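You operate a simulated robot arm through the tools that you are given. There is no shell and no other tool. Be economical: measure what you need, move in short steps, check, and stop when the job is done.

You run a simulated two-armed robot. Do the job below in one go: nothing can be reset, and whatever is moved stays where it is left.

TASK
Open the low cupboard door, take the white water bottle from the floor of the low cupboard and leave it on top of the teal pond plate and shut the door again. Put the green beaker in the sink bowl. Open the kit drawer, fetch the blue wipe pad from the inside of the kit drawer and set it on the bench beside the processor and shut the drawer again. Fetch the orange pin and stand it on top of the white filter block. The order is free. Set down upright: white water bottle, green beaker, orange pin.

Only the result counts: the job must be done as asked and must still hold three seconds after the hand-in. Knocking over, shifting, dropping, spilling or breaking anything else fails it.

THE ROBOT
Two 6-joint arms with fingered hands on one trunk, on a base that drives. Base frame: it is fixed to the floor where the robot stands at the start and does not move with it; the origin is under the middle of the robot, x ahead of it, y to its left, z up. Readings come in cm, degrees, newtons and seconds.
The left shoulder is at the start at [7, 16.8, 100.4], the right one opposite. With the tool pointing down near the work surface each hand reaches from about 10 to 34 cm from the robot's upright axis, wherever it stands, measured 20 degrees to its own side. Places, roughly: bench beside the processor (17x12 cm) [-78, 66, 80]; blue wipe pad (8x6x4 cm) [-120, 70, 50]; green beaker (7x7x9 cm) [520, 20, 80]; kit drawer [-130, 80, 50]; low cupboard door [500, 10, 20]; orange pin (2x2x9 cm) [-150, 70, 90]; sink bowl [550, 20, 60]; teal pond plate [250, -125, 75]; white filter block [100, 50, 75]; white water bottle [500, 25, 25]. Payload 4 kg a hand.
The TCP of each hand is the grasp point between the finger pads, 2.6 cm short of the fingertips. In the tool frame z runs along the fingers and y along their closing line. Largest opening 13.2 cm; the body of the gripper starts 7.3 cm behind the TCP. The gripper is a hand of 3 fingers: y runs from the thumb to the fingers, the wrist lies at [0, 0, -22.4] in the tool frame, and closing takes about 1.5 s.
Orientation is that of the tool frame in the base frame, as a unit quaternion [w, x, y, z]. With the fingers straight down and closing along the base's y, the tool's x points along the base's -x, its y along +y and its z along -z.

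THE INTERFACE
- The arms move only by the tool step_arm. It takes "left_deltas", "right_deltas" or both (then of equal length, played together; a hand with none holds still); each is a list of rows, each a list of 7 numbers: the shift along the base's x, y, z in cm, then the turn, a rotation vector about the base's x, y, z in degrees, then the finger opening in cm, from 0 to 13.2. In form: [[dx, dy, dz, ax, ay, az, claw], ...]. A call has 1 to 20 rows; each row is the pose to reach, as a shift and turn from the pose commanded when the call began. Rows are played at 5 a second. More than 5 cm and 8.6 degrees between two rows, or a gripper value outside its range, and nothing of the call is played. Where a pose cannot be reached the arm comes as near as it can. A force on the tool above 40 N (or 10 N above the force at the start of the call, whichever is more), or a blocked arm, ends the call early, and 0.2 s more pass. The fingers move at their own pace (about 10.8 cm/s each) and stop on an object; they squeeze with about 23 N. The grip force told is the motor's: it shows also when the fingers shut on nothing. Time passes only in rows, and 0.2 s behind the last, so rows that repeat a pose let the fingers close. It gives the time, the measured TCP pose, the force on the tool (base axes), the opening and the grip force at its end, in the units of the frame above (readings bear some noise), with the torque about the TCP (base axes, N m) and any sound that the robot's microphone picked up.
- Cameras (640 x 400 px; columns grow to the right, rows downward): "scene" is now at [13.94, -0.22, 123.97]; the picture's right is [-0.03, -1.00, 0.00], its down [-0.52, 0.02, -0.85] and it looks along [0.85, -0.03, -0.53] (base axes); focal length 264 px, centre (320, 200). "left" rides on the left gripper at [-6.2, 0.3, -9.2] in its tool frame; the picture's right is [-0.05, -1.00, 0.00], its down [0.83, -0.04, -0.56] and it looks along [0.55, -0.03, 0.83] (tool axes); focal length 230 px, centre (320, 200). "right" rides on the right gripper at [6.2, 0.3, -9.2] in its tool frame; the picture's right is [-0.05, 1.00, 0.00], its down [-0.83, -0.04, -0.56] and it looks along [-0.55, -0.03, 0.83] (tool axes); focal length 230 px, centre (320, 200). There is no depth. A picture from a camera that has moved, and an enlarged one, comes with that camera's place and axes in the base frame and with its lens.
- capture(camera): a new picture of that camera. The clock stands still meanwhile.
- lift_body(by): slides the trunk up (or, below 0, down) by that many cm; the arms and the scene camera ride with it, the base frame stays. It gives what a move gives, with no picture.
- drive_base(legs): drives the robot by 1 to 6 legs, each [ahead, left, turn to the left] in cm, cm and degrees, along the robot's own axes; the way and the turn of a leg run together, so that a leg with both is an arc; at most 150 cm and 180 degrees a leg. The arms and the cameras ride along, it lands a little off, and it stops where it bumps. It gives what a move gives.
- hand_shape(shape, hand): the hand has 3 fingers and takes this shape, open, in about a second: jaw (thumb against the fingers, like two jaws); tri (thumb and two fingers); tip (a fingertip pinch); poke (one finger out to press); point (the index stretched); flat (the hand flat); cup (the hand cupped); fist (a fist). The gripper value then closes the fingers along that shape, each until it touches; the sizes above hold for jaw. It gives what a move gives, with no picture.
- aim_head(pan, tilt): turns the head with the scene camera to pan (to the left, within 86 degrees either way) and tilt (down, from -29 to 69), counted from straight ahead of the robot. It gives what a move gives.
- inspect(camera, box): a new picture of the part [left, top, right, bottom] of that camera's present view, enlarged. The clock stands still meanwhile.
- job_done(): hands the job in; it is judged then, once.

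Work in short steps. Places have to be worked out from the pictures, the camera data and where the tool is seen: move nearer, look again, correct. Check each grasp and each placing, and mend what went wrong. You have 186 turns and 166 pictures in all, those below and enlarged ones among them. Open the grippers and draw the arms clear of the work before you hand the job in, unless the task says otherwise; then end with one line.

The tools are called as a command line: name --argument value ..., lists and objects as JSON in quotes. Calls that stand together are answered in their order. step_arm: Moves the arms, as the interface text tells. Its arguments: {"type":"object","properties":{"left_deltas":{"type":"array","items":{"type":"array","items":{"type":"number"}}},"right_deltas":{"type":"array","items":{"type":"array","items":{"type":"number"}}}},"required":[]} The other tools are called the same way: lift_body (by) slides the trunk up or down; hand_shape (shape, hand) gives the hand a shape; drive_base (legs) drives the base; aim_head (pan, tilt) turns the head that bears the scene camera; capture (camera) takes a picture; inspect (camera, box) takes an enlarged picture of a part of a camera's view; job_done () hands the job in.

At the start:

```text
clock: 0.0
left_eef_pos: [49.21, 18.14, 54.04]
left_ee_rot: [-0.002, -0.006, 1.0, 0.021]
left_ft_force: [0.2, 0.3, -0.2]
left_moment: [-0.01, -0.04, -0.01]
left_grip_width: 13.19
left_finger_force: 0.1
left_shape: jaw
right_eef_pos: [48.62, -17.44, 53.07]
right_ee_rot: [0.0, 0.0, 1.0, 0.0]
right_ft_force: [-0.3, 0.3, -0.5]
right_moment: [0.02, 0.01, 0.0]
right_grip_width: 13.15
right_finger_force: 0.1
right_shape: jaw
trunk travel left (down, up): [-45.0, 49.0]
robot x, y, heading: [0.02, 0.11, -0.0]
head pan, tilt: [-1.9, 31.7]
```

scene: 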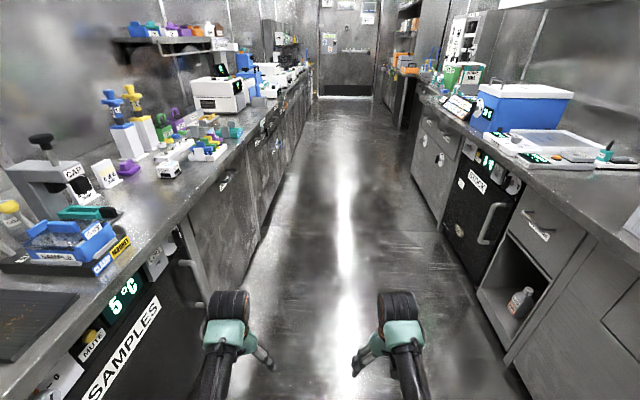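
right: 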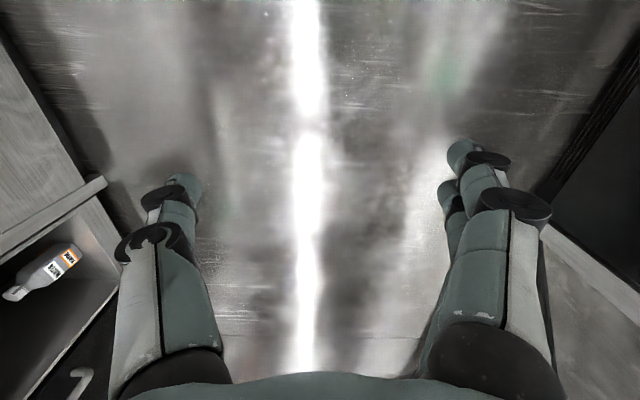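
left: 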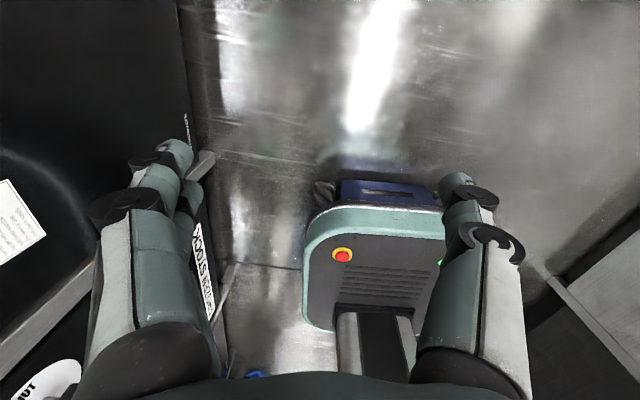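

I start by looking around with the head to the left and the right.

aim_head --pan 60 --tilt 30

capture --camera "scene"

aim_head --pan 0 --tilt 10

inspect --camera "scene" --box '[160, 50, 480, 250]'

```text
clock: 1.3
left_eef_pos: [49.15, 18.29, 54.11]
left_ee_rot: [-0.002, -0.006, 1.0, 0.023]
left_ft_force: [0.4, 0.8, -0.3]
left_moment: [-0.02, 0.03, 0.01]
left_grip_width: 13.21
left_finger_force: 0.1
left_shape: jaw
right_eef_pos: [48.62, -17.58, 53.04]
right_ee_rot: [0.0, 0.0, 1.0, 0.0]
right_ft_force: [0.8, -0.3, 0.3]
right_moment: [0.04, 0.02, -0.01]
right_grip_width: 13.19
right_finger_force: 0.0
right_shape: jaw
trunk travel left (down, up): [-45.0, 49.0]
robot x, y, heading: [0.07, 0.0, 0.0]
head pan, tilt: [60.0, 30.0]
```

```text
162 pictures are left
camera scene: at [9.5, 7.9, 124.23], right [0.87, -0.5, 0.0], down [-0.25, -0.43, -0.87], along [0.43, 0.75, -0.5], focal length 264 px, centre (320, 200)
```

scene: 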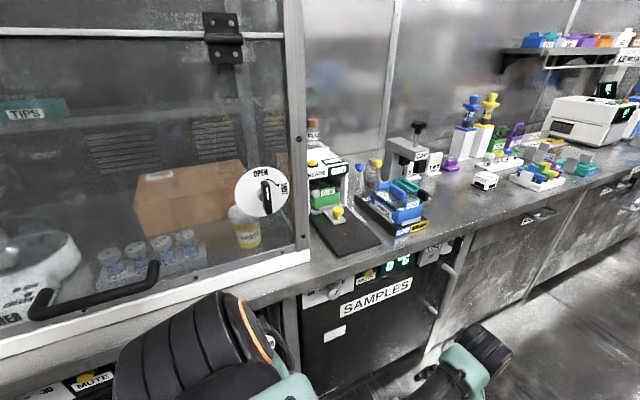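

```text
clock: 2.6
left_eef_pos: [49.23, 18.24, 54.17]
left_ee_rot: [-0.002, -0.006, 1.0, 0.023]
left_ft_force: [-0.5, 0.0, -0.1]
left_moment: [0.0, 0.0, -0.01]
left_grip_width: 13.22
left_finger_force: 0.0
left_shape: jaw
right_eef_pos: [48.51, -17.55, 53.08]
right_ee_rot: [0.0, 0.0, 1.0, 0.001]
right_ft_force: [0.4, 0.4, -0.9]
right_moment: [-0.03, 0.02, -0.02]
right_grip_width: 13.19
right_finger_force: 0.1
right_shape: jaw
trunk travel left (down, up): [-45.0, 49.0]
robot x, y, heading: [0.22, -0.25, -0.1]
head pan, tilt: [0.0, 10.0]
```

```text
2.00 times, centred on (320, 150) of scene
camera zoom: at [14.27, 0.08, 127.46], right [0.0, -1.0, 0.0], down [-0.17, 0.0, -0.98], along [0.98, 0.0, -0.17], focal length 528 px, centre (320, 300)
```

zoom: 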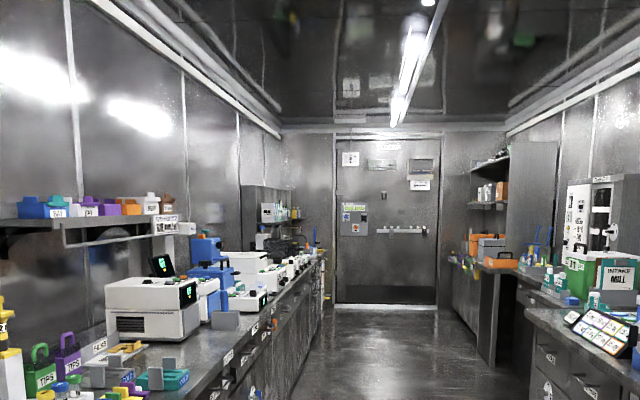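

I retract both arms upward and inward so the robot can turn in the aisle.

step_arm --left_deltas '[[-2.5, 0, 3.5, 0, 0, 0, 6], [-5, 0, 7, 0, 0, 0, 6], [-7.5, 0, 10.5, 0, 0, 0, 6], [-10, 0, 14, 0, 0, 0, 6], [-12.5, 0, 17.5, 0, 0, 0, 6], [-15, 0, 21, 0, 0, 0, 6], [-17.5, 0, 24.5, 0, 0, 0, 6], [-20, 0, 28, 0, 0, 0, 6], [-22, 0, 32, 0, 0, 0, 6], [-22, 0, 36, 0, 0, 0, 6], [-22, 0, 40, 0, 0, 0, 6]]' --right_deltas '[[-2.5, 0, 3.5, 0, 0, 0, 6], [-5, 0, 7, 0, 0, 0, 6], [-7.5, 0, 10.5, 0, 0, 0, 6], [-10, 0, 14, 0, 0, 0, 6], [-12.5, 0, 17.5, 0, 0, 0, 6], [-15, 0, 21, 0, 0, 0, 6], [-17.5, 0, 24.5, 0, 0, 0, 6], [-20, 0, 28, 0, 0, 0, 6], [-22, 0, 32, 0, 0, 0, 6], [-22, 0, 36, 0, 0, 0, 6], [-22, 0, 40, 0, 0, 0, 6]]'

aim_head --pan -70 --tilt 40

capture --camera "scene"

aim_head --pan 75 --tilt 50

capture --camera "scene"

```text
clock: 3.4
left_eef_pos: [43.05, 24.67, 60.14]
left_ee_rot: [0.008, -0.016, 0.992, 0.122]
left_ft_force: [1.0, -0.9, -0.1]
left_moment: [0.03, 0.02, -0.01]
left_grip_width: 6.03
left_finger_force: 0.0
left_shape: jaw
left hand out of reach, approached as far as the arm can: row 2, 3, 4
right_eef_pos: [42.04, -23.88, 59.76]
right_ee_rot: [0.013, 0.006, 0.995, -0.098]
right_ft_force: [0.1, -1.1, -0.3]
right_moment: [-0.01, -0.01, 0.0]
right_grip_width: 6.04
right_finger_force: 0.0
right_shape: jaw
right hand out of reach, approached as far as the arm can: row 2, 3, 4
trunk travel left (down, up): [-45.0, 49.0]
robot x, y, heading: [-0.34, -0.34, -0.1]
head pan, tilt: [0.0, 10.0]
stopped in row 4 (left hand): the arm was blocked; the commanded pose is now the measured one
```

```text
clock: 4.8
left_eef_pos: [43.13, 24.68, 60.17]
left_ee_rot: [0.01, -0.018, 0.992, 0.121]
left_ft_force: [-0.5, 0.3, 0.2]
left_moment: [-0.02, 0.01, -0.02]
left_grip_width: 6.01
left_finger_force: 0.1
left_shape: jaw
right_eef_pos: [42.1, -23.79, 59.68]
right_ee_rot: [0.012, 0.007, 0.995, -0.098]
right_ft_force: [0.1, 0.7, -0.1]
right_moment: [-0.01, 0.0, 0.01]
right_grip_width: 6.04
right_finger_force: 0.2
right_shape: jaw
trunk travel left (down, up): [-45.0, 49.0]
robot x, y, heading: [-0.22, -0.04, 0.0]
head pan, tilt: [-70.0, 40.0]
```

```text
160 pictures are left
camera scene: at [7.89, -7.91, 122.7], right [-0.94, -0.34, 0.0], down [-0.22, 0.6, -0.77], along [0.26, -0.72, -0.64], focal length 264 px, centre (320, 200)
```

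scene: 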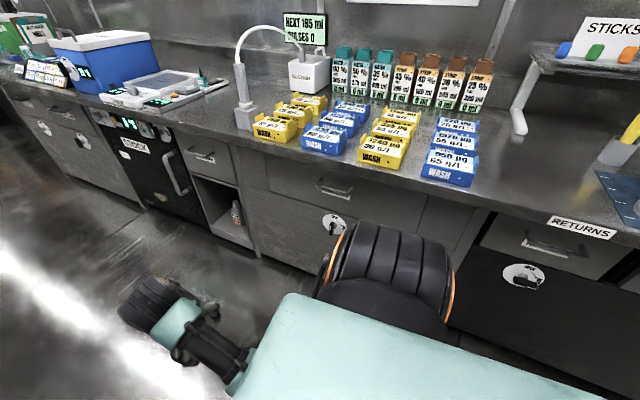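

```text
clock: 7.1
left_eef_pos: [43.13, 24.55, 60.18]
left_ee_rot: [0.01, -0.017, 0.992, 0.121]
left_ft_force: [-0.2, 0.0, -0.1]
left_moment: [0.03, 0.01, 0.02]
left_grip_width: 6.02
left_finger_force: 0.0
left_shape: jaw
right_eef_pos: [42.06, -23.81, 59.72]
right_ee_rot: [0.014, 0.007, 0.995, -0.098]
right_ft_force: [-0.1, -0.3, 0.2]
right_moment: [0.01, 0.0, 0.0]
right_grip_width: 6.02
right_finger_force: 0.1
right_shape: jaw
trunk travel left (down, up): [-45.0, 49.0]
robot x, y, heading: [-0.08, 0.49, 0.2]
head pan, tilt: [75.0, 50.0]
```

```text
159 pictures are left
camera scene: at [6.96, 7.52, 121.28], right [0.97, -0.26, 0.0], down [-0.2, -0.74, -0.64], along [0.17, 0.62, -0.77], focal length 264 px, centre (320, 200)
```

scene: 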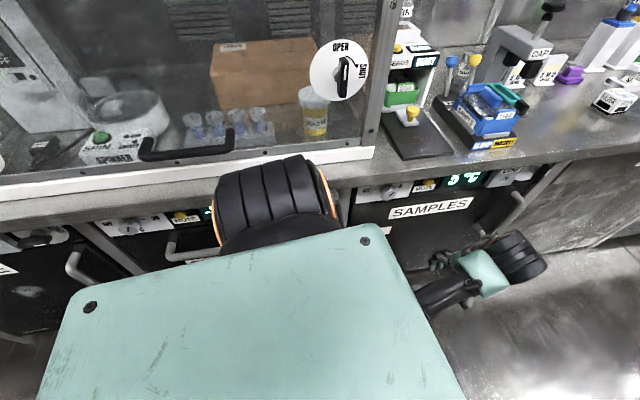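

The left bench edge is at y≈46 and the right one at y≈-79. I move to the aisle middle and turn to face the left bench.

drive_base --legs '[[0, -20, 0], [0, 0, 86]]'

aim_head --pan 70 --tilt 25

capture --camera "scene"

aim_head --pan 0 --tilt 40

capture --camera "scene"

```text
clock: 12.4
left_eef_pos: [-21.26, 24.97, 60.06]
left_ee_rot: [-0.075, -0.686, 0.717, 0.096]
left_ft_force: [1.2, -0.2, 0.4]
left_moment: [0.04, 0.05, 0.0]
left_grip_width: 6.04
left_finger_force: 0.1
left_shape: jaw
right_eef_pos: [27.07, 20.0, 59.7]
right_ee_rot: [0.075, -0.671, 0.735, -0.063]
right_ft_force: [-0.7, 0.8, -0.7]
right_moment: [0.02, 0.01, 0.0]
right_grip_width: 6.01
right_finger_force: 0.0
right_shape: jaw
trunk travel left (down, up): [-45.0, 49.0]
robot x, y, heading: [0.43, -19.85, 85.4]
head pan, tilt: [75.0, 50.0]
```

```text
clock: 13.3
left_eef_pos: [-21.3, 24.92, 60.23]
left_ee_rot: [-0.075, -0.686, 0.717, 0.096]
left_ft_force: [0.2, -0.3, -0.1]
left_moment: [0.02, 0.02, 0.0]
left_grip_width: 6.05
left_finger_force: 0.1
left_shape: jaw
right_eef_pos: [27.15, 20.07, 59.65]
right_ee_rot: [0.076, -0.671, 0.735, -0.064]
right_ft_force: [-0.1, 0.0, -0.4]
right_moment: [0.01, 0.01, 0.03]
right_grip_width: 6.03
right_finger_force: 0.2
right_shape: jaw
trunk travel left (down, up): [-45.0, 49.0]
robot x, y, heading: [-0.18, -19.81, 85.6]
head pan, tilt: [70.0, 25.0]
```

```text
158 pictures are left
camera scene: at [-8.06, -11.15, 125.02], right [0.41, 0.91, 0.0], down [0.39, -0.18, -0.91], along [-0.82, 0.37, -0.42], focal length 264 px, centre (320, 200)
```

scene: 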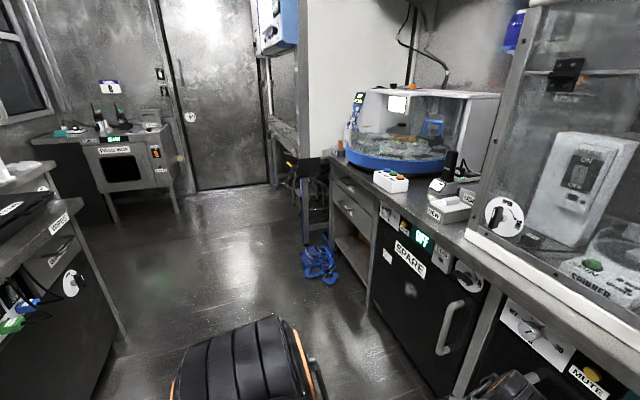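

```text
clock: 14.7
left_eef_pos: [-21.19, 24.86, 60.13]
left_ee_rot: [-0.075, -0.686, 0.717, 0.096]
left_ft_force: [-0.3, 0.3, -0.4]
left_moment: [0.0, 0.02, 0.0]
left_grip_width: 6.04
left_finger_force: 0.2
left_shape: jaw
right_eef_pos: [26.99, 20.16, 59.78]
right_ee_rot: [0.075, -0.671, 0.735, -0.064]
right_ft_force: [-0.2, 0.1, -0.6]
right_moment: [-0.02, -0.02, -0.02]
right_grip_width: 6.05
right_finger_force: 0.0
right_shape: jaw
trunk travel left (down, up): [-45.0, 49.0]
robot x, y, heading: [0.15, -19.98, 85.4]
head pan, tilt: [0.0, 40.0]
```

```text
157 pictures are left
camera scene: at [0.99, -6.49, 122.69], right [1.0, -0.08, 0.0], down [-0.05, -0.64, -0.77], along [0.06, 0.76, -0.64], focal length 264 px, centre (320, 200)
```

scene: 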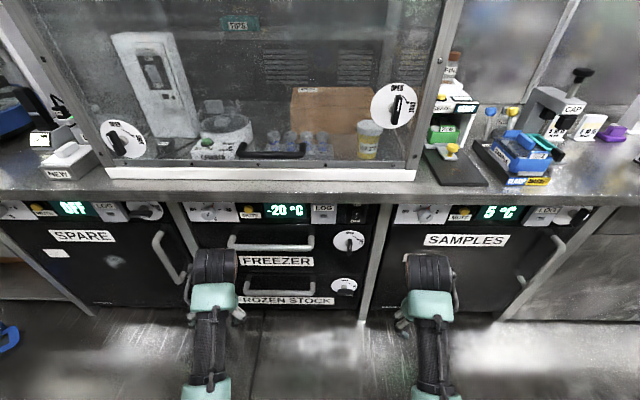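

The processor (blue base, clear hood) and drawer stack are to the left. I raise the trunk so the hands clear the bench and slide left along it.

lift_body --by 34

drive_base --legs '[[0, 100, 0]]'

aim_head --pan 0 --tilt 35

capture --camera "scene"

aim_head --pan 40 --tilt 35

capture --camera "scene"

```text
clock: 18.0
left_eef_pos: [-21.16, 24.95, 94.15]
left_ee_rot: [-0.076, -0.686, 0.717, 0.096]
left_ft_force: [0.0, -0.1, 0.7]
left_moment: [-0.03, 0.01, -0.01]
left_grip_width: 6.09
left_finger_force: 0.1
left_shape: jaw
right_eef_pos: [27.04, 20.03, 93.71]
right_ee_rot: [0.076, -0.671, 0.735, -0.063]
right_ft_force: [-0.1, -0.1, -0.3]
right_moment: [-0.04, 0.01, 0.0]
right_grip_width: 6.03
right_finger_force: 0.0
right_shape: jaw
trunk travel left (down, up): [-79.0, 15.0]
robot x, y, heading: [-0.06, -20.0, 85.7]
head pan, tilt: [0.0, 40.0]
```

```text
clock: 23.2
left_eef_pos: [-120.53, 32.34, 94.29]
left_ee_rot: [-0.076, -0.688, 0.715, 0.097]
left_ft_force: [-0.5, 0.0, -0.1]
left_moment: [-0.04, 0.01, 0.01]
left_grip_width: 6.05
left_finger_force: 0.0
left_shape: jaw
right_eef_pos: [-72.27, 27.74, 93.77]
right_ee_rot: [0.076, -0.673, 0.733, -0.063]
right_ft_force: [-0.3, 0.3, 0.6]
right_moment: [0.01, 0.0, 0.02]
right_grip_width: 6.04
right_finger_force: 0.1
right_shape: jaw
trunk travel left (down, up): [-79.0, 15.0]
robot x, y, heading: [-98.99, -12.74, 85.5]
head pan, tilt: [0.0, 40.0]
```

```text
clock: 23.8
left_eef_pos: [-120.62, 32.25, 94.19]
left_ee_rot: [-0.076, -0.688, 0.716, 0.096]
left_ft_force: [-0.1, 0.9, -0.6]
left_moment: [-0.04, 0.04, 0.02]
left_grip_width: 6.02
left_finger_force: 0.1
left_shape: jaw
right_eef_pos: [-72.39, 27.69, 93.74]
right_ee_rot: [0.076, -0.673, 0.733, -0.064]
right_ft_force: [0.2, 0.7, 0.1]
right_moment: [0.0, -0.01, -0.01]
right_grip_width: 6.07
right_finger_force: 0.1
right_shape: jaw
trunk travel left (down, up): [-79.0, 15.0]
robot x, y, heading: [-98.97, -12.82, 86.0]
head pan, tilt: [0.0, 35.0]
```

```text
156 pictures are left
camera scene: at [-98.23, 1.32, 157.45], right [1.0, -0.07, 0.0], down [-0.04, -0.57, -0.82], along [0.06, 0.82, -0.57], focal length 264 px, centre (320, 200)
```

scene: 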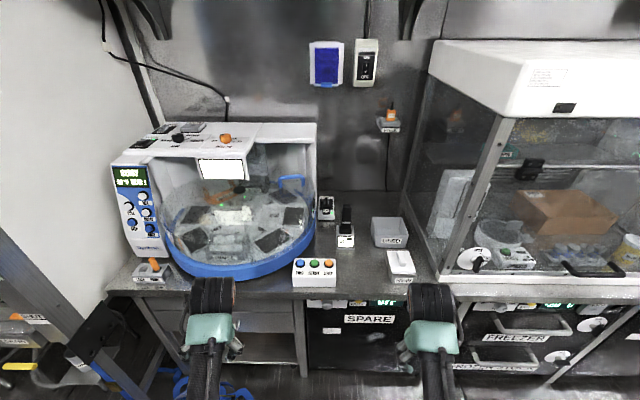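

```text
clock: 24.9
left_eef_pos: [-120.68, 32.25, 94.19]
left_ee_rot: [-0.077, -0.688, 0.715, 0.096]
left_ft_force: [0.2, 0.6, -0.1]
left_moment: [-0.01, 0.01, -0.02]
left_grip_width: 6.05
left_finger_force: 0.1
left_shape: jaw
right_eef_pos: [-72.21, 27.81, 93.74]
right_ee_rot: [0.076, -0.673, 0.733, -0.063]
right_ft_force: [-0.6, 0.3, -0.2]
right_moment: [0.0, 0.0, 0.01]
right_grip_width: 6.03
right_finger_force: 0.0
right_shape: jaw
trunk travel left (down, up): [-79.0, 15.0]
robot x, y, heading: [-99.23, -12.82, 85.8]
head pan, tilt: [40.0, 35.0]
```

```text
155 pictures are left
camera scene: at [-103.99, -0.32, 157.45], right [0.81, 0.58, 0.0], down [0.34, -0.47, -0.82], along [-0.48, 0.66, -0.57], focal length 264 px, centre (320, 200)
```

scene: 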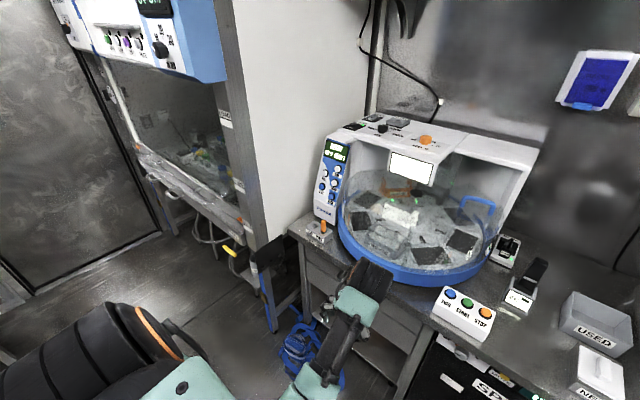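

The orange pin seems to stand in a holder at about [-152,68,85]; the free bench spot lies between the button box and NEW. I zoom on the pin and drawer.

inspect --camera "scene" --box '[270, 200, 430, 300]'

drive_base --legs '[[0, 45, 0]]'

aim_head --pan 0 --tilt 50

capture --camera "scene"

capture --camera "left"

```text
4.00 times, centred on (350, 250) of scene
camera zoom: at [-103.99, -0.32, 157.45], right [0.81, 0.58, 0.0], down [0.34, -0.47, -0.82], along [-0.48, 0.66, -0.57], focal length 1055 px, centre (200, 0)
```

zoom: 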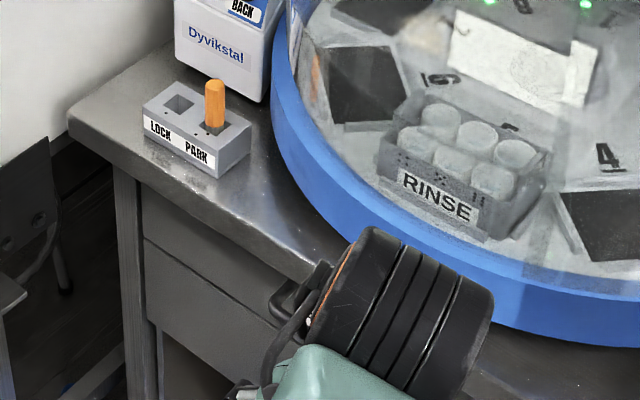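

```text
clock: 27.6
left_eef_pos: [-165.74, 35.77, 94.27]
left_ee_rot: [-0.076, -0.687, 0.716, 0.096]
left_ft_force: [-0.8, -0.3, 0.1]
left_moment: [0.03, 0.01, 0.02]
left_grip_width: 5.99
left_finger_force: 0.1
left_shape: jaw
right_eef_pos: [-117.4, 30.99, 93.69]
right_ee_rot: [0.076, -0.671, 0.734, -0.063]
right_ft_force: [0.4, -0.2, 0.4]
right_moment: [-0.02, 0.01, 0.0]
right_grip_width: 6.04
right_finger_force: 0.0
right_shape: jaw
trunk travel left (down, up): [-79.0, 15.0]
robot x, y, heading: [-144.49, -9.1, 85.4]
head pan, tilt: [40.0, 35.0]
```

```text
clock: 28.7
left_eef_pos: [-166.0, 35.73, 94.12]
left_ee_rot: [-0.077, -0.687, 0.716, 0.096]
left_ft_force: [-0.1, -0.1, -0.1]
left_moment: [0.01, -0.01, 0.0]
left_grip_width: 6.06
left_finger_force: 0.0
left_shape: jaw
right_eef_pos: [-117.5, 31.03, 93.66]
right_ee_rot: [0.076, -0.671, 0.735, -0.064]
right_ft_force: [0.6, 0.7, -0.1]
right_moment: [0.01, 0.01, 0.0]
right_grip_width: 6.03
right_finger_force: 0.0
right_shape: jaw
trunk travel left (down, up): [-79.0, 15.0]
robot x, y, heading: [-144.34, -9.43, 85.5]
head pan, tilt: [0.0, 50.0]
```

```text
153 pictures are left
camera scene: at [-143.67, 3.61, 155.28], right [1.0, -0.08, 0.0], down [-0.06, -0.76, -0.64], along [0.05, 0.64, -0.77], focal length 264 px, centre (320, 200)
```

scene: 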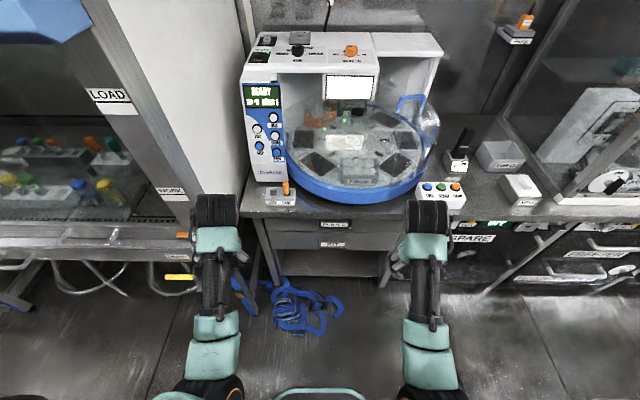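

```text
152 pictures are left
camera left: at [-163.63, 41.59, 103.33], right [0.97, 0.01, -0.24], down [0.14, -0.85, 0.51], along [-0.2, -0.53, -0.83], focal length 230 px, centre (320, 200)
```

left: 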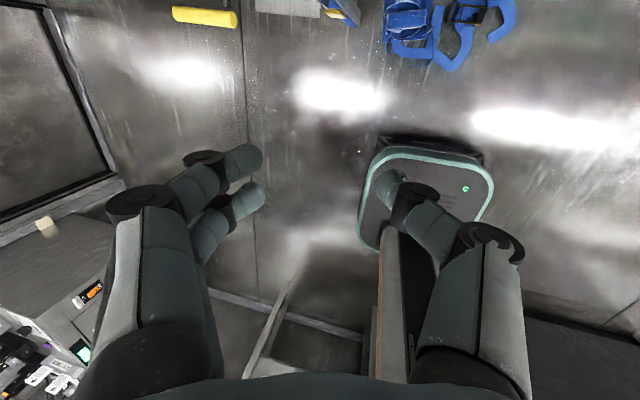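

The pin is in the PARK hole of a small block. Now I zoom on the drawer front and the pin.

inspect --camera "scene" --box '[240, 170, 440, 295]'

```text
3.20 times, centred on (340, 232) of scene
camera zoom: at [-143.67, 3.61, 155.28], right [1.0, -0.08, 0.0], down [-0.06, -0.76, -0.64], along [0.05, 0.64, -0.77], focal length 844 px, centre (256, 96)
```

zoom: 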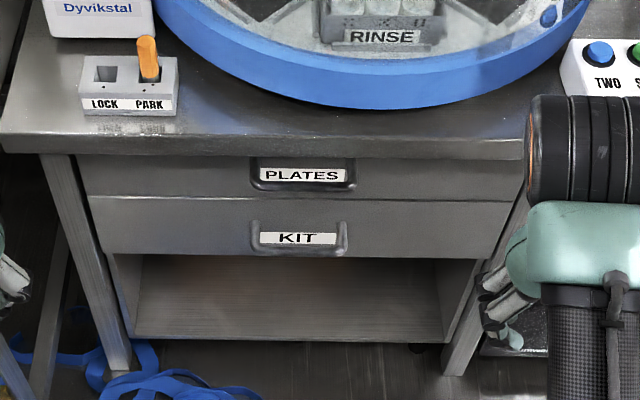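

KIT is the lower drawer, with its handle near [-134,56,62]. I lower the trunk and pitch the right hand to point forward.

lift_body --by -50

step_arm --right_deltas '[[0, 1, 2, 8.1, 0.2, 0.8, 8], [0, 2, 4, 16.2, 0.5, 1.6, 8], [0, 3, 6, 24.4, 0.7, 2.4, 8], [0, 4, 8, 32.5, 0.9, 3.2, 8], [0, 5, 10, 40.6, 1.2, 4, 8], [0, 6, 12, 48.8, 1.4, 4.8, 8], [0, 7, 14, 56.9, 1.7, 5.6, 8], [0, 8, 16, 65, 1.9, 6.4, 8], [0, 9, 18, 73.1, 2.1, 7.2, 8], [0, 10, 20, 81.3, 2.4, 8, 8], [0, 11, 22, 89.4, 2.6, 8.8, 8]]'

capture --camera "scene"

```text
refused: -50 is not a number from -40 to 40
```

```text
clock: 31.1
left_eef_pos: [-165.8, 35.83, 94.12]
left_ee_rot: [-0.076, -0.687, 0.716, 0.095]
left_ft_force: [0.6, -0.2, 0.0]
left_moment: [-0.01, 0.0, 0.0]
left_grip_width: 6.02
left_finger_force: 0.1
left_shape: jaw
right_eef_pos: [-117.56, 42.05, 115.77]
right_ee_rot: [0.514, -0.474, 0.519, 0.491]
right_ft_force: [-0.4, -1.6, -0.4]
right_moment: [0.02, 0.0, 0.04]
right_grip_width: 7.97
right_finger_force: 0.1
right_shape: jaw
trunk travel left (down, up): [-79.0, 15.0]
robot x, y, heading: [-144.68, -9.28, 85.5]
head pan, tilt: [0.0, 50.0]
```

```text
150 pictures are left
camera scene: at [-143.64, 3.65, 155.27], right [1.0, -0.08, 0.0], down [-0.06, -0.76, -0.64], along [0.05, 0.64, -0.77], focal length 264 px, centre (320, 200)
```

scene: 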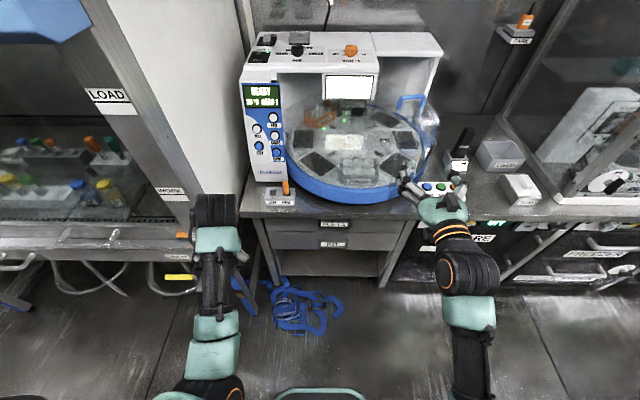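

Pitch works. Now I lower the trunk and roll the hand so it closes vertically on the handle bar.

lift_body --by -40

step_arm --right_deltas '[[-0.5, 0, 0, 0.6, 8.2, 0, 8], [-1, 0, 0, 1.1, 16.4, 0, 8], [-2, 0, 0, 1.7, 24.5, 0, 8], [-3, 0, 0, 2.3, 32.7, 0, 8], [-4, 0, 0, 2.9, 40.9, 0, 8], [-5, 0, 0, 3.4, 49, 0, 8], [-6, 0, 0, 4, 57.2, 0, 8], [-7, 0, 0, 4.6, 65.4, 0, 8], [-8, 0, 0, 5.1, 73.6, 0, 8], [-9, 0, 0, 5.7, 81.8, 0, 8], [-10, 0, 0, 6.3, 90, 0, 8]]'

capture --camera "scene"

capture --camera "right"

```text
clock: 35.0
left_eef_pos: [-165.73, 35.77, 54.23]
left_ee_rot: [-0.075, -0.687, 0.717, 0.097]
left_ft_force: [0.1, 0.1, 0.0]
left_moment: [0.0, -0.02, 0.01]
left_grip_width: 6.01
left_finger_force: 0.0
left_shape: jaw
right_eef_pos: [-117.63, 41.97, 75.85]
right_ee_rot: [0.514, -0.475, 0.519, 0.49]
right_ft_force: [-0.1, 0.5, 0.0]
right_moment: [0.0, 0.02, -0.03]
right_grip_width: 7.97
right_finger_force: 0.1
right_shape: jaw
trunk travel left (down, up): [-39.0, 55.0]
robot x, y, heading: [-144.5, -9.2, 85.7]
head pan, tilt: [0.0, 50.0]
```

```text
clock: 36.2
left_eef_pos: [-165.93, 35.74, 54.15]
left_ee_rot: [-0.076, -0.686, 0.717, 0.095]
left_ft_force: [0.3, 0.4, -0.3]
left_moment: [-0.02, 0.02, 0.01]
left_grip_width: 6.06
left_finger_force: 0.1
left_shape: jaw
right_eef_pos: [-120.57, 42.06, 75.95]
right_ee_rot: [0.362, -0.339, 0.612, 0.616]
right_ft_force: [-0.5, 0.3, -1.0]
right_moment: [-0.02, 0.01, -0.03]
right_grip_width: 7.93
right_finger_force: 0.0
right_shape: jaw
right hand out of reach, approached as far as the arm can: row 6
trunk travel left (down, up): [-39.0, 55.0]
robot x, y, heading: [-144.78, -9.2, 85.5]
head pan, tilt: [0.0, 50.0]
stopped in row 6 (right hand): the arm was blocked; the commanded pose is now the measured one
```

```text
149 pictures are left
camera scene: at [-143.67, 3.6, 115.28], right [1.0, -0.08, 0.0], down [-0.06, -0.76, -0.64], along [0.05, 0.64, -0.77], focal length 264 px, centre (320, 200)
```

scene: 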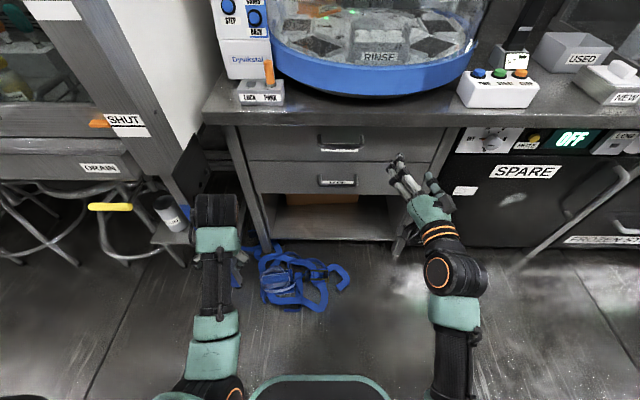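

```text
148 pictures are left
camera right: at [-124.11, 33.0, 70.58], right [-0.83, 0.01, 0.55], down [0.45, -0.58, 0.68], along [0.33, 0.81, 0.48], focal length 230 px, centre (320, 200)
```

right: 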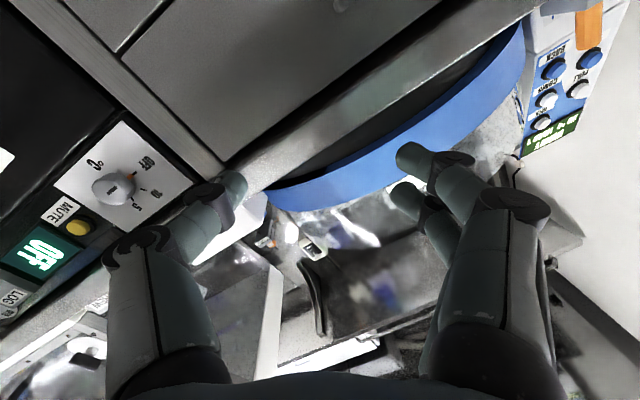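

Rolling that way is limited; handle triangulates to about [-133,62,53]. I try rolling the other way.

step_arm --right_deltas '[[0, 0, 0, -0.6, -8.2, 0, 8], [0, 0, 0, -1.1, -16.4, 0, 8], [0, 0, 0, -1.7, -24.5, 0, 8], [0, 0, 0, -2.3, -32.7, 0, 8], [0, 0, 0, -2.9, -40.9, 0, 8], [0, 0, 0, -3.4, -49, 0, 8], [0, 0, 0, -4, -57.2, 0, 8], [0, 0, 0, -4.6, -65.4, 0, 8], [0, 0, 0, -5.1, -73.6, 0, 8], [0, 0, 0, -5.7, -81.8, 0, 8], [0, 0, 0, -6.3, -90, 0, 8], [0, 0, 0, -6.8, -98, 0, 8], [0, 0, 0, -7.3, -106, 0, 8], [0, 0, 0, -7.8, -114, 0, 8], [0, 0, 0, -8.5, -122, 0, 8]]'

capture --camera "right"

```text
clock: 39.4
left_eef_pos: [-165.91, 35.71, 54.24]
left_ee_rot: [-0.076, -0.686, 0.717, 0.097]
left_ft_force: [-0.8, 0.6, -0.1]
left_moment: [0.0, -0.01, 0.03]
left_grip_width: 6.04
left_finger_force: 0.1
left_shape: jaw
right_eef_pos: [-115.57, 40.9, 76.2]
right_ee_rot: [-0.688, 0.724, -0.017, 0.034]
right_ft_force: [-0.2, 0.7, -0.2]
right_moment: [0.0, 0.0, -0.01]
right_grip_width: 7.94
right_finger_force: 0.0
right_shape: jaw
right hand out of reach, approached as far as the arm can: row 12, 13, 14, 15
trunk travel left (down, up): [-39.0, 55.0]
robot x, y, heading: [-144.79, -9.53, 85.7]
head pan, tilt: [0.0, 50.0]
```

```text
147 pictures are left
camera right: at [-110.2, 31.23, 76.51], right [-0.03, -0.05, -1.0], down [-0.87, -0.49, 0.05], along [-0.49, 0.87, -0.03], focal length 230 px, centre (320, 200)
```

right: 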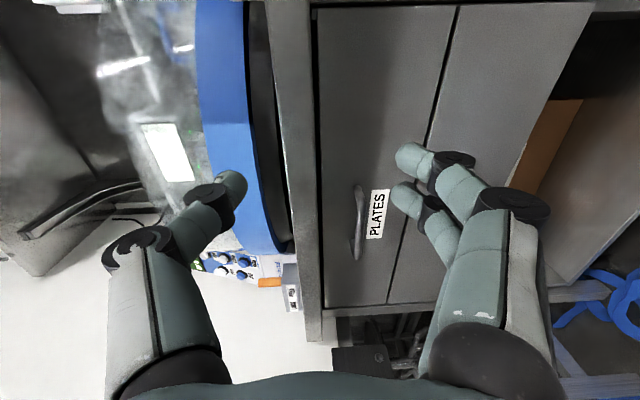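

The hand now points forward with vertical closing. I lower the trunk 22 cm and shift the hand toward the handle's x.

lift_body --by -22

step_arm --right_deltas '[[-4, 0, 0, 0, 0, 0, 8], [-8, 0, 0, 0, 0, 0, 8], [-12, 0, 0, 0, 0, 0, 8], [-15, 0, 0, 0, 0, 0, 8], [-17.5, 0, 0, 0, 0, 0, 8]]'

capture --camera "right"

capture --camera "scene"

```text
clock: 41.7
left_eef_pos: [-165.9, 35.8, 32.31]
left_ee_rot: [-0.075, -0.687, 0.717, 0.097]
left_ft_force: [0.2, 0.3, 0.3]
left_moment: [-0.01, 0.02, -0.02]
left_grip_width: 6.0
left_finger_force: 0.0
left_shape: jaw
right_eef_pos: [-115.68, 40.98, 54.17]
right_ee_rot: [-0.688, 0.725, -0.017, 0.034]
right_ft_force: [-0.2, -0.5, 0.0]
right_moment: [-0.02, -0.03, 0.0]
right_grip_width: 7.94
right_finger_force: 0.0
right_shape: jaw
trunk travel left (down, up): [-17.0, 77.0]
robot x, y, heading: [-144.57, -9.23, 85.5]
head pan, tilt: [0.0, 50.0]
```

```text
clock: 42.9
left_eef_pos: [-165.92, 35.7, 32.15]
left_ee_rot: [-0.076, -0.686, 0.717, 0.096]
left_ft_force: [-0.2, -0.2, 0.4]
left_moment: [0.01, 0.0, 0.01]
left_grip_width: 6.03
left_finger_force: 0.1
left_shape: jaw
right_eef_pos: [-115.74, 40.23, 54.24]
right_ee_rot: [-0.689, 0.724, -0.017, 0.034]
right_ft_force: [0.2, -0.6, -0.5]
right_moment: [-0.01, -0.01, -0.01]
right_grip_width: 7.93
right_finger_force: 0.1
right_shape: jaw
right hand out of reach, approached as far as the arm can: row 1, 2, 3, 4, 5
trunk travel left (down, up): [-17.0, 77.0]
robot x, y, heading: [-144.57, -9.06, 85.6]
head pan, tilt: [0.0, 50.0]
```

```text
146 pictures are left
camera right: at [-110.37, 30.56, 54.59], right [-0.03, -0.05, -1.0], down [-0.87, -0.49, 0.05], along [-0.49, 0.87, -0.03], focal length 230 px, centre (320, 200)
```

right: 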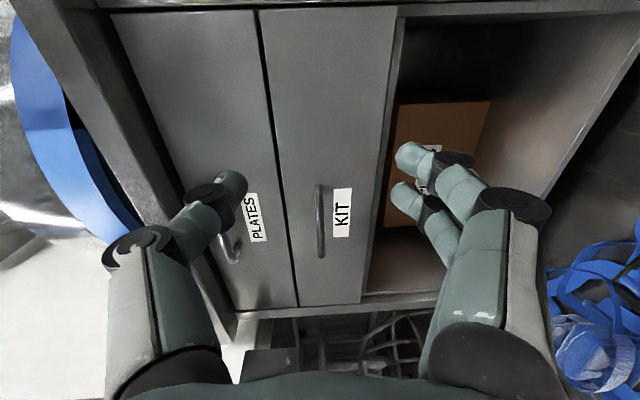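

```text
145 pictures are left
camera scene: at [-143.69, 3.6, 93.28], right [1.0, -0.08, 0.0], down [-0.06, -0.76, -0.64], along [0.05, 0.64, -0.77], focal length 264 px, centre (320, 200)
```

scene: 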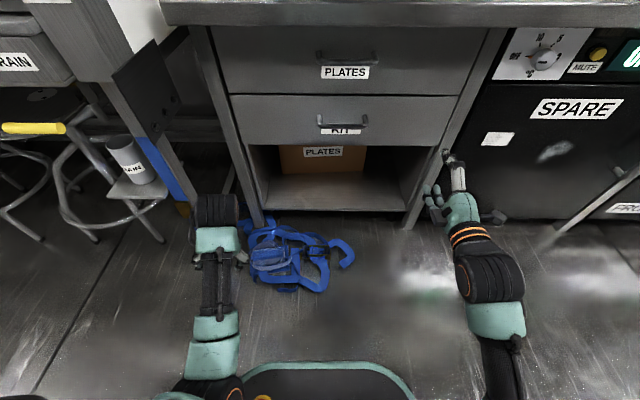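

The arm is at its lateral limit in this posture, so I slide the base left 17 cm instead.

drive_base --legs '[[0, 17.5, 0.5]]'

step_arm --right_deltas '[[0, 0, 0, 0, 0, 0, 8]]'

capture --camera "right"

capture --camera "scene"

```text
clock: 44.4
left_eef_pos: [-183.81, 36.91, 32.11]
left_ee_rot: [-0.077, -0.69, 0.714, 0.095]
left_ft_force: [0.2, 0.0, 0.7]
left_moment: [0.03, -0.03, 0.0]
left_grip_width: 6.04
left_finger_force: 0.1
left_shape: jaw
right_eef_pos: [-133.83, 41.79, 54.32]
right_ee_rot: [-0.688, 0.725, -0.014, 0.03]
right_ft_force: [-0.5, 0.1, 0.1]
right_moment: [0.0, -0.03, -0.03]
right_grip_width: 7.98
right_finger_force: 0.1
right_shape: jaw
trunk travel left (down, up): [-17.0, 77.0]
robot x, y, heading: [-162.07, -7.63, 86.2]
head pan, tilt: [0.0, 50.0]
```

```text
clock: 44.8
left_eef_pos: [-183.82, 36.79, 32.22]
left_ee_rot: [-0.077, -0.69, 0.713, 0.096]
left_ft_force: [-1.5, 0.7, 0.1]
left_moment: [0.01, 0.04, 0.0]
left_grip_width: 5.99
left_finger_force: 0.0
left_shape: jaw
right_eef_pos: [-133.74, 41.72, 54.33]
right_ee_rot: [-0.688, 0.725, -0.015, 0.03]
right_ft_force: [0.3, -1.1, -0.5]
right_moment: [0.02, 0.01, 0.02]
right_grip_width: 7.95
right_finger_force: 0.1
right_shape: jaw
trunk travel left (down, up): [-17.0, 77.0]
robot x, y, heading: [-162.01, -7.8, 86.0]
head pan, tilt: [0.0, 50.0]
```

```text
144 pictures are left
camera right: at [-128.27, 32.14, 54.59], right [-0.03, -0.05, -1.0], down [-0.86, -0.5, 0.05], along [-0.5, 0.87, -0.03], focal length 230 px, centre (320, 200)
```

right: 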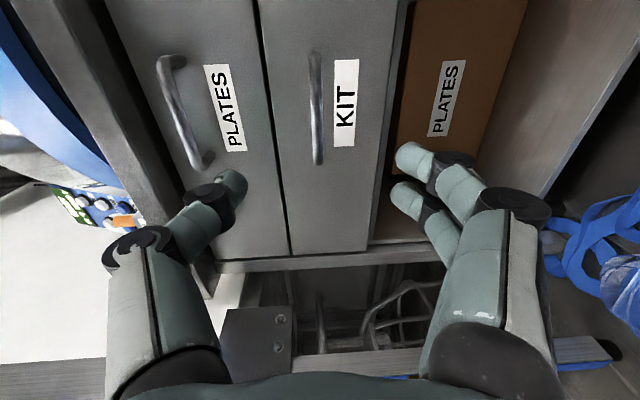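

```text
143 pictures are left
camera scene: at [-161.34, 4.86, 93.28], right [1.0, -0.07, 0.0], down [-0.05, -0.76, -0.64], along [0.04, 0.64, -0.77], focal length 264 px, centre (320, 200)
```

scene: 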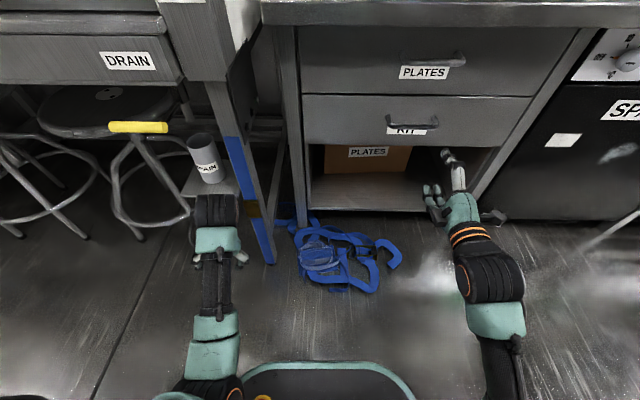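

The handle lies at about [-133,62.5,53.3], straight ahead of the hand. I extend the arm forward.

step_arm --right_deltas '[[0.2, 4, -0.3, 0, 0, 0, 7], [0.4, 8, -0.6, 0, 0, 0, 6], [0.6, 12, -1, 0, 0, 0, 6], [0.7, 15.5, -1, 0, 0, 0, 6]]'

capture --camera "right"

```text
clock: 45.8
left_eef_pos: [-183.86, 36.82, 32.32]
left_ee_rot: [-0.077, -0.689, 0.714, 0.096]
left_ft_force: [0.4, 0.2, 0.5]
left_moment: [0.02, -0.03, 0.0]
left_grip_width: 6.01
left_finger_force: 0.1
left_shape: jaw
right_eef_pos: [-129.92, 54.21, 53.45]
right_ee_rot: [-0.688, 0.725, -0.016, 0.029]
right_ft_force: [0.1, 0.4, 0.0]
right_moment: [-0.02, 0.02, 0.01]
right_grip_width: 6.05
right_finger_force: 0.0
right_shape: jaw
right hand out of reach, approached as far as the arm can: row 1, 2, 3, 4
trunk travel left (down, up): [-17.0, 77.0]
robot x, y, heading: [-161.81, -7.91, 86.6]
head pan, tilt: [0.0, 50.0]
```

```text
142 pictures are left
camera right: at [-124.39, 44.5, 53.66], right [-0.03, -0.05, -1.0], down [-0.87, -0.5, 0.05], along [-0.5, 0.87, -0.02], focal length 230 px, centre (320, 200)
```

right: 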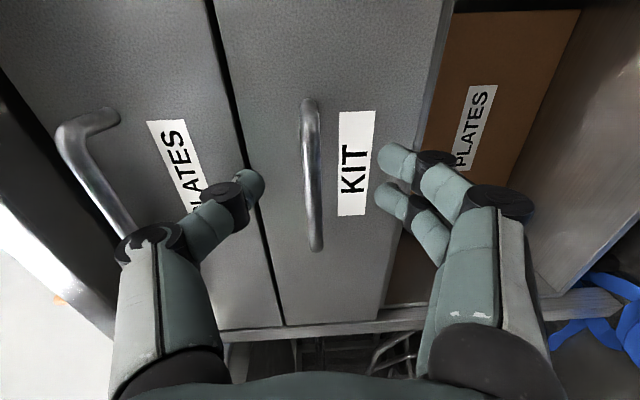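

I drive ahead 7 cm and 2 left to bring the fingers around the handle.

drive_base --legs '[[7, 2, 0]]'

capture --camera "right"

```text
clock: 46.8
left_eef_pos: [-184.86, 40.83, 32.1]
left_ee_rot: [-0.083, -0.689, 0.715, 0.084]
left_ft_force: [-0.5, -1.0, 0.2]
left_moment: [-0.01, 0.0, -0.01]
left_grip_width: 6.04
left_finger_force: 0.1
left_shape: jaw
right_eef_pos: [-130.96, 58.92, 53.42]
right_ee_rot: [-0.688, 0.725, -0.017, 0.029]
right_ft_force: [0.1, -0.1, 0.4]
right_moment: [-0.03, 0.02, 0.0]
right_grip_width: 6.08
right_finger_force: 0.0
right_shape: jaw
trunk travel left (down, up): [-17.0, 77.0]
robot x, y, heading: [-163.25, -3.41, 86.0]
head pan, tilt: [0.0, 50.0]
stopped in leg 1: the force on the tool passed its limit at 202 N (the readings are from after the stop); the commanded pose is now the measured one
```

```text
141 pictures are left
camera right: at [-125.49, 49.32, 53.6], right [-0.04, -0.05, -1.0], down [-0.87, -0.5, 0.06], along [-0.5, 0.87, -0.03], focal length 230 px, centre (320, 200)
```

right: 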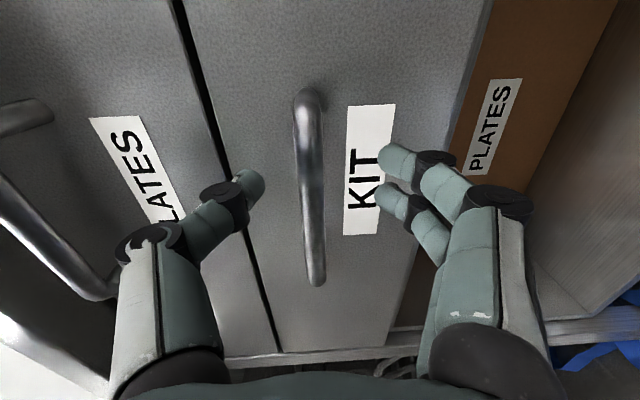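

The left hand bumped into something. I look at it.

aim_head --pan 25 --tilt 55

capture --camera "scene"

```text
clock: 47.7
left_eef_pos: [-184.79, 40.74, 32.01]
left_ee_rot: [-0.083, -0.689, 0.715, 0.085]
left_ft_force: [-0.2, -0.5, -0.7]
left_moment: [0.06, 0.03, -0.05]
left_grip_width: 6.07
left_finger_force: 0.0
left_shape: jaw
right_eef_pos: [-130.93, 58.93, 53.22]
right_ee_rot: [-0.688, 0.725, -0.016, 0.03]
right_ft_force: [0.6, -0.2, 0.4]
right_moment: [0.05, -0.02, -0.04]
right_grip_width: 6.05
right_finger_force: 0.1
right_shape: jaw
trunk travel left (down, up): [-17.0, 77.0]
robot x, y, heading: [-162.99, -3.59, 86.2]
head pan, tilt: [25.0, 55.0]
```

```text
140 pictures are left
camera scene: at [-165.5, 8.67, 92.63], right [0.93, 0.36, 0.0], down [0.3, -0.76, -0.57], along [-0.21, 0.53, -0.82], focal length 264 px, centre (320, 200)
```

scene: 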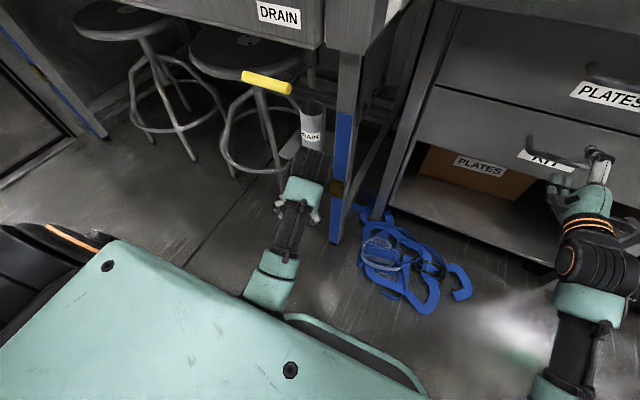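

The left wrist touched the drain-cup stand; the cup still stands. I draw the left hand back toward the robot.

step_arm --left_deltas '[[1, -2, 0, 0, 0, 0, 6], [2, -4, 0, 0, 0, 0, 6], [3, -6, 0, 0, 0, 0, 6], [5, -8, 0, 0, 0, 0, 6]]'

inspect --camera "scene" --box '[200, 50, 440, 250]'

```text
clock: 48.4
left_eef_pos: [-190.04, 37.43, 33.07]
left_ee_rot: [-0.139, -0.677, 0.705, 0.162]
left_ft_force: [0.5, -0.4, -0.9]
left_moment: [-0.05, 0.03, -0.02]
left_grip_width: 6.02
left_finger_force: 0.0
left_shape: jaw
left hand out of reach, approached as far as the arm can: row 3
right_eef_pos: [-131.03, 58.9, 53.42]
right_ee_rot: [-0.688, 0.725, -0.017, 0.029]
right_ft_force: [0.5, -0.5, 0.2]
right_moment: [0.02, 0.01, -0.02]
right_grip_width: 6.07
right_finger_force: 0.1
right_shape: jaw
trunk travel left (down, up): [-17.0, 77.0]
robot x, y, heading: [-162.84, -2.93, 86.1]
head pan, tilt: [25.0, 55.0]
stopped in row 3 (left hand): the arm was blocked; the commanded pose is now the measured one
```

```text
2.00 times, centred on (320, 150) of scene
camera zoom: at [-165.5, 8.68, 92.62], right [0.93, 0.36, 0.0], down [0.3, -0.76, -0.57], along [-0.21, 0.53, -0.82], focal length 528 px, centre (320, 300)
```

zoom: 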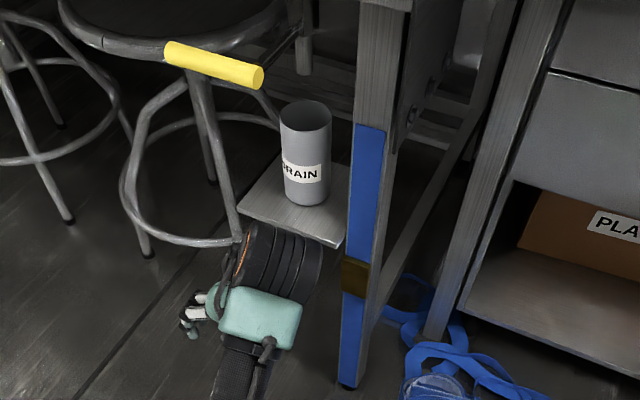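

I turn the base 6° left while shifting right, which advances the right hand and pulls the left one back.

drive_base --legs '[[0, -5, 6]]'

capture --camera "right"

```text
clock: 49.3
left_eef_pos: [-189.06, 34.35, 33.16]
left_ee_rot: [0.147, 0.714, -0.668, -0.153]
left_ft_force: [-0.5, 0.4, -0.5]
left_moment: [0.0, 0.02, 0.03]
left_grip_width: 6.06
left_finger_force: 0.0
left_shape: jaw
right_eef_pos: [-132.67, 61.95, 53.23]
right_ee_rot: [-0.688, 0.725, 0.022, -0.006]
right_ft_force: [-0.2, 0.4, -0.7]
right_moment: [-0.01, 0.0, 0.03]
right_grip_width: 6.08
right_finger_force: 0.1
right_shape: jaw
trunk travel left (down, up): [-17.0, 77.0]
robot x, y, heading: [-158.06, -3.12, 92.5]
head pan, tilt: [25.0, 55.0]
```

```text
138 pictures are left
camera right: at [-126.31, 52.94, 53.6], right [-0.03, -0.05, -1.0], down [-0.81, -0.59, 0.05], along [-0.59, 0.81, -0.03], focal length 230 px, centre (320, 200)
```

right: 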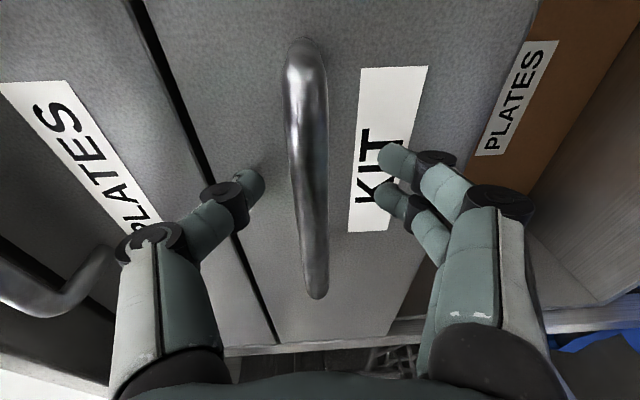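

The bar appears at the grasp point depth; I close on it.

step_arm --right_deltas '[[0, 0, 0, 0, 0, 0, 4], [0, 0, 0, 0, 0, 0, 1], [0, 0, 0, 0, 0, 0, 0], [0, 0, 0, 0, 0, 0, 0], [0, 0, 0, 0, 0, 0, 0], [0, 0, 0, 0, 0, 0, 0], [0, 0, 0, 0, 0, 0, 0]]'

capture --camera "right"

```text
clock: 50.9
left_eef_pos: [-189.1, 34.37, 33.16]
left_ee_rot: [0.146, 0.714, -0.668, -0.152]
left_ft_force: [0.6, 0.2, 1.1]
left_moment: [0.0, -0.01, 0.02]
left_grip_width: 6.03
left_finger_force: 0.0
left_shape: jaw
right_eef_pos: [-132.77, 61.88, 53.33]
right_ee_rot: [-0.689, 0.724, 0.021, -0.008]
right_ft_force: [-0.2, 0.5, 1.1]
right_moment: [0.0, -0.01, -0.01]
right_grip_width: 0.0
right_finger_force: 24.1
right_shape: jaw
trunk travel left (down, up): [-17.0, 77.0]
robot x, y, heading: [-158.48, -2.96, 92.6]
head pan, tilt: [25.0, 55.0]
```

```text
137 pictures are left
camera right: at [-126.32, 52.94, 53.62], right [-0.03, -0.05, -1.0], down [-0.81, -0.59, 0.05], along [-0.59, 0.81, -0.03], focal length 230 px, centre (320, 200)
```

right: 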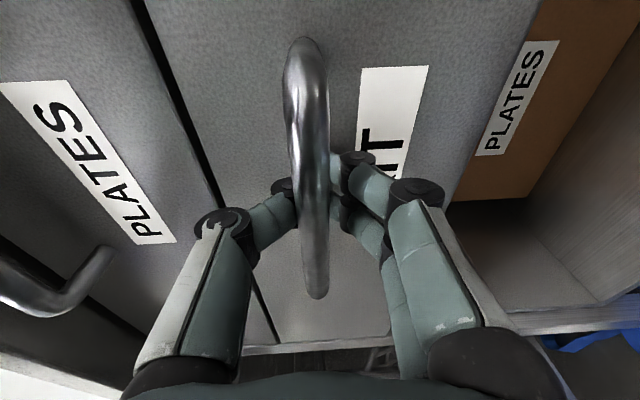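

The fingertips are closed behind the bar, hooking it. I pull the drawer out by driving back 25 cm along the bench normal.

drive_base --legs '[[-25, 2.8, 0]]'

aim_head --pan -25 --tilt 45

capture --camera "scene"

```text
clock: 52.8
left_eef_pos: [-190.97, 9.23, 33.06]
left_ee_rot: [0.146, 0.714, -0.668, -0.153]
left_ft_force: [1.2, -0.4, -0.1]
left_moment: [0.01, 0.02, 0.02]
left_grip_width: 6.02
left_finger_force: 0.1
left_shape: jaw
right_eef_pos: [-134.62, 36.97, 53.32]
right_ee_rot: [-0.688, 0.725, 0.023, -0.007]
right_ft_force: [0.1, 1.5, -1.1]
right_moment: [0.04, 0.01, 0.02]
right_grip_width: 0.0
right_finger_force: 22.9
right_shape: jaw
trunk travel left (down, up): [-17.0, 77.0]
robot x, y, heading: [-160.21, -28.09, 92.3]
head pan, tilt: [25.0, 55.0]
```

```text
clock: 53.9
left_eef_pos: [-190.89, 9.34, 33.08]
left_ee_rot: [0.147, 0.714, -0.667, -0.153]
left_ft_force: [0.2, -0.2, -0.3]
left_moment: [-0.02, 0.02, 0.01]
left_grip_width: 6.03
left_finger_force: 0.0
left_shape: jaw
right_eef_pos: [-134.51, 36.97, 53.29]
right_ee_rot: [-0.688, 0.725, 0.022, -0.007]
right_ft_force: [0.7, 1.0, 0.0]
right_moment: [0.02, 0.0, 0.0]
right_grip_width: 0.0
right_finger_force: 23.0
right_shape: jaw
trunk travel left (down, up): [-17.0, 77.0]
robot x, y, heading: [-160.1, -28.21, 92.3]
head pan, tilt: [-25.0, 45.0]
```

```text
136 pictures are left
camera scene: at [-157.17, -15.64, 93.97], right [0.92, -0.39, 0.0], down [-0.27, -0.65, -0.71], along [0.27, 0.65, -0.71], focal length 264 px, centre (320, 200)
```

scene: 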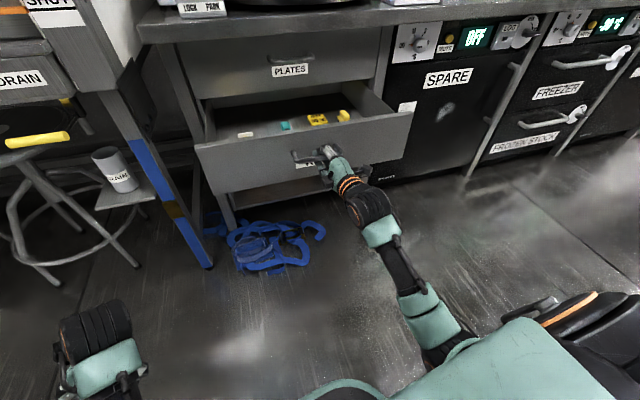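

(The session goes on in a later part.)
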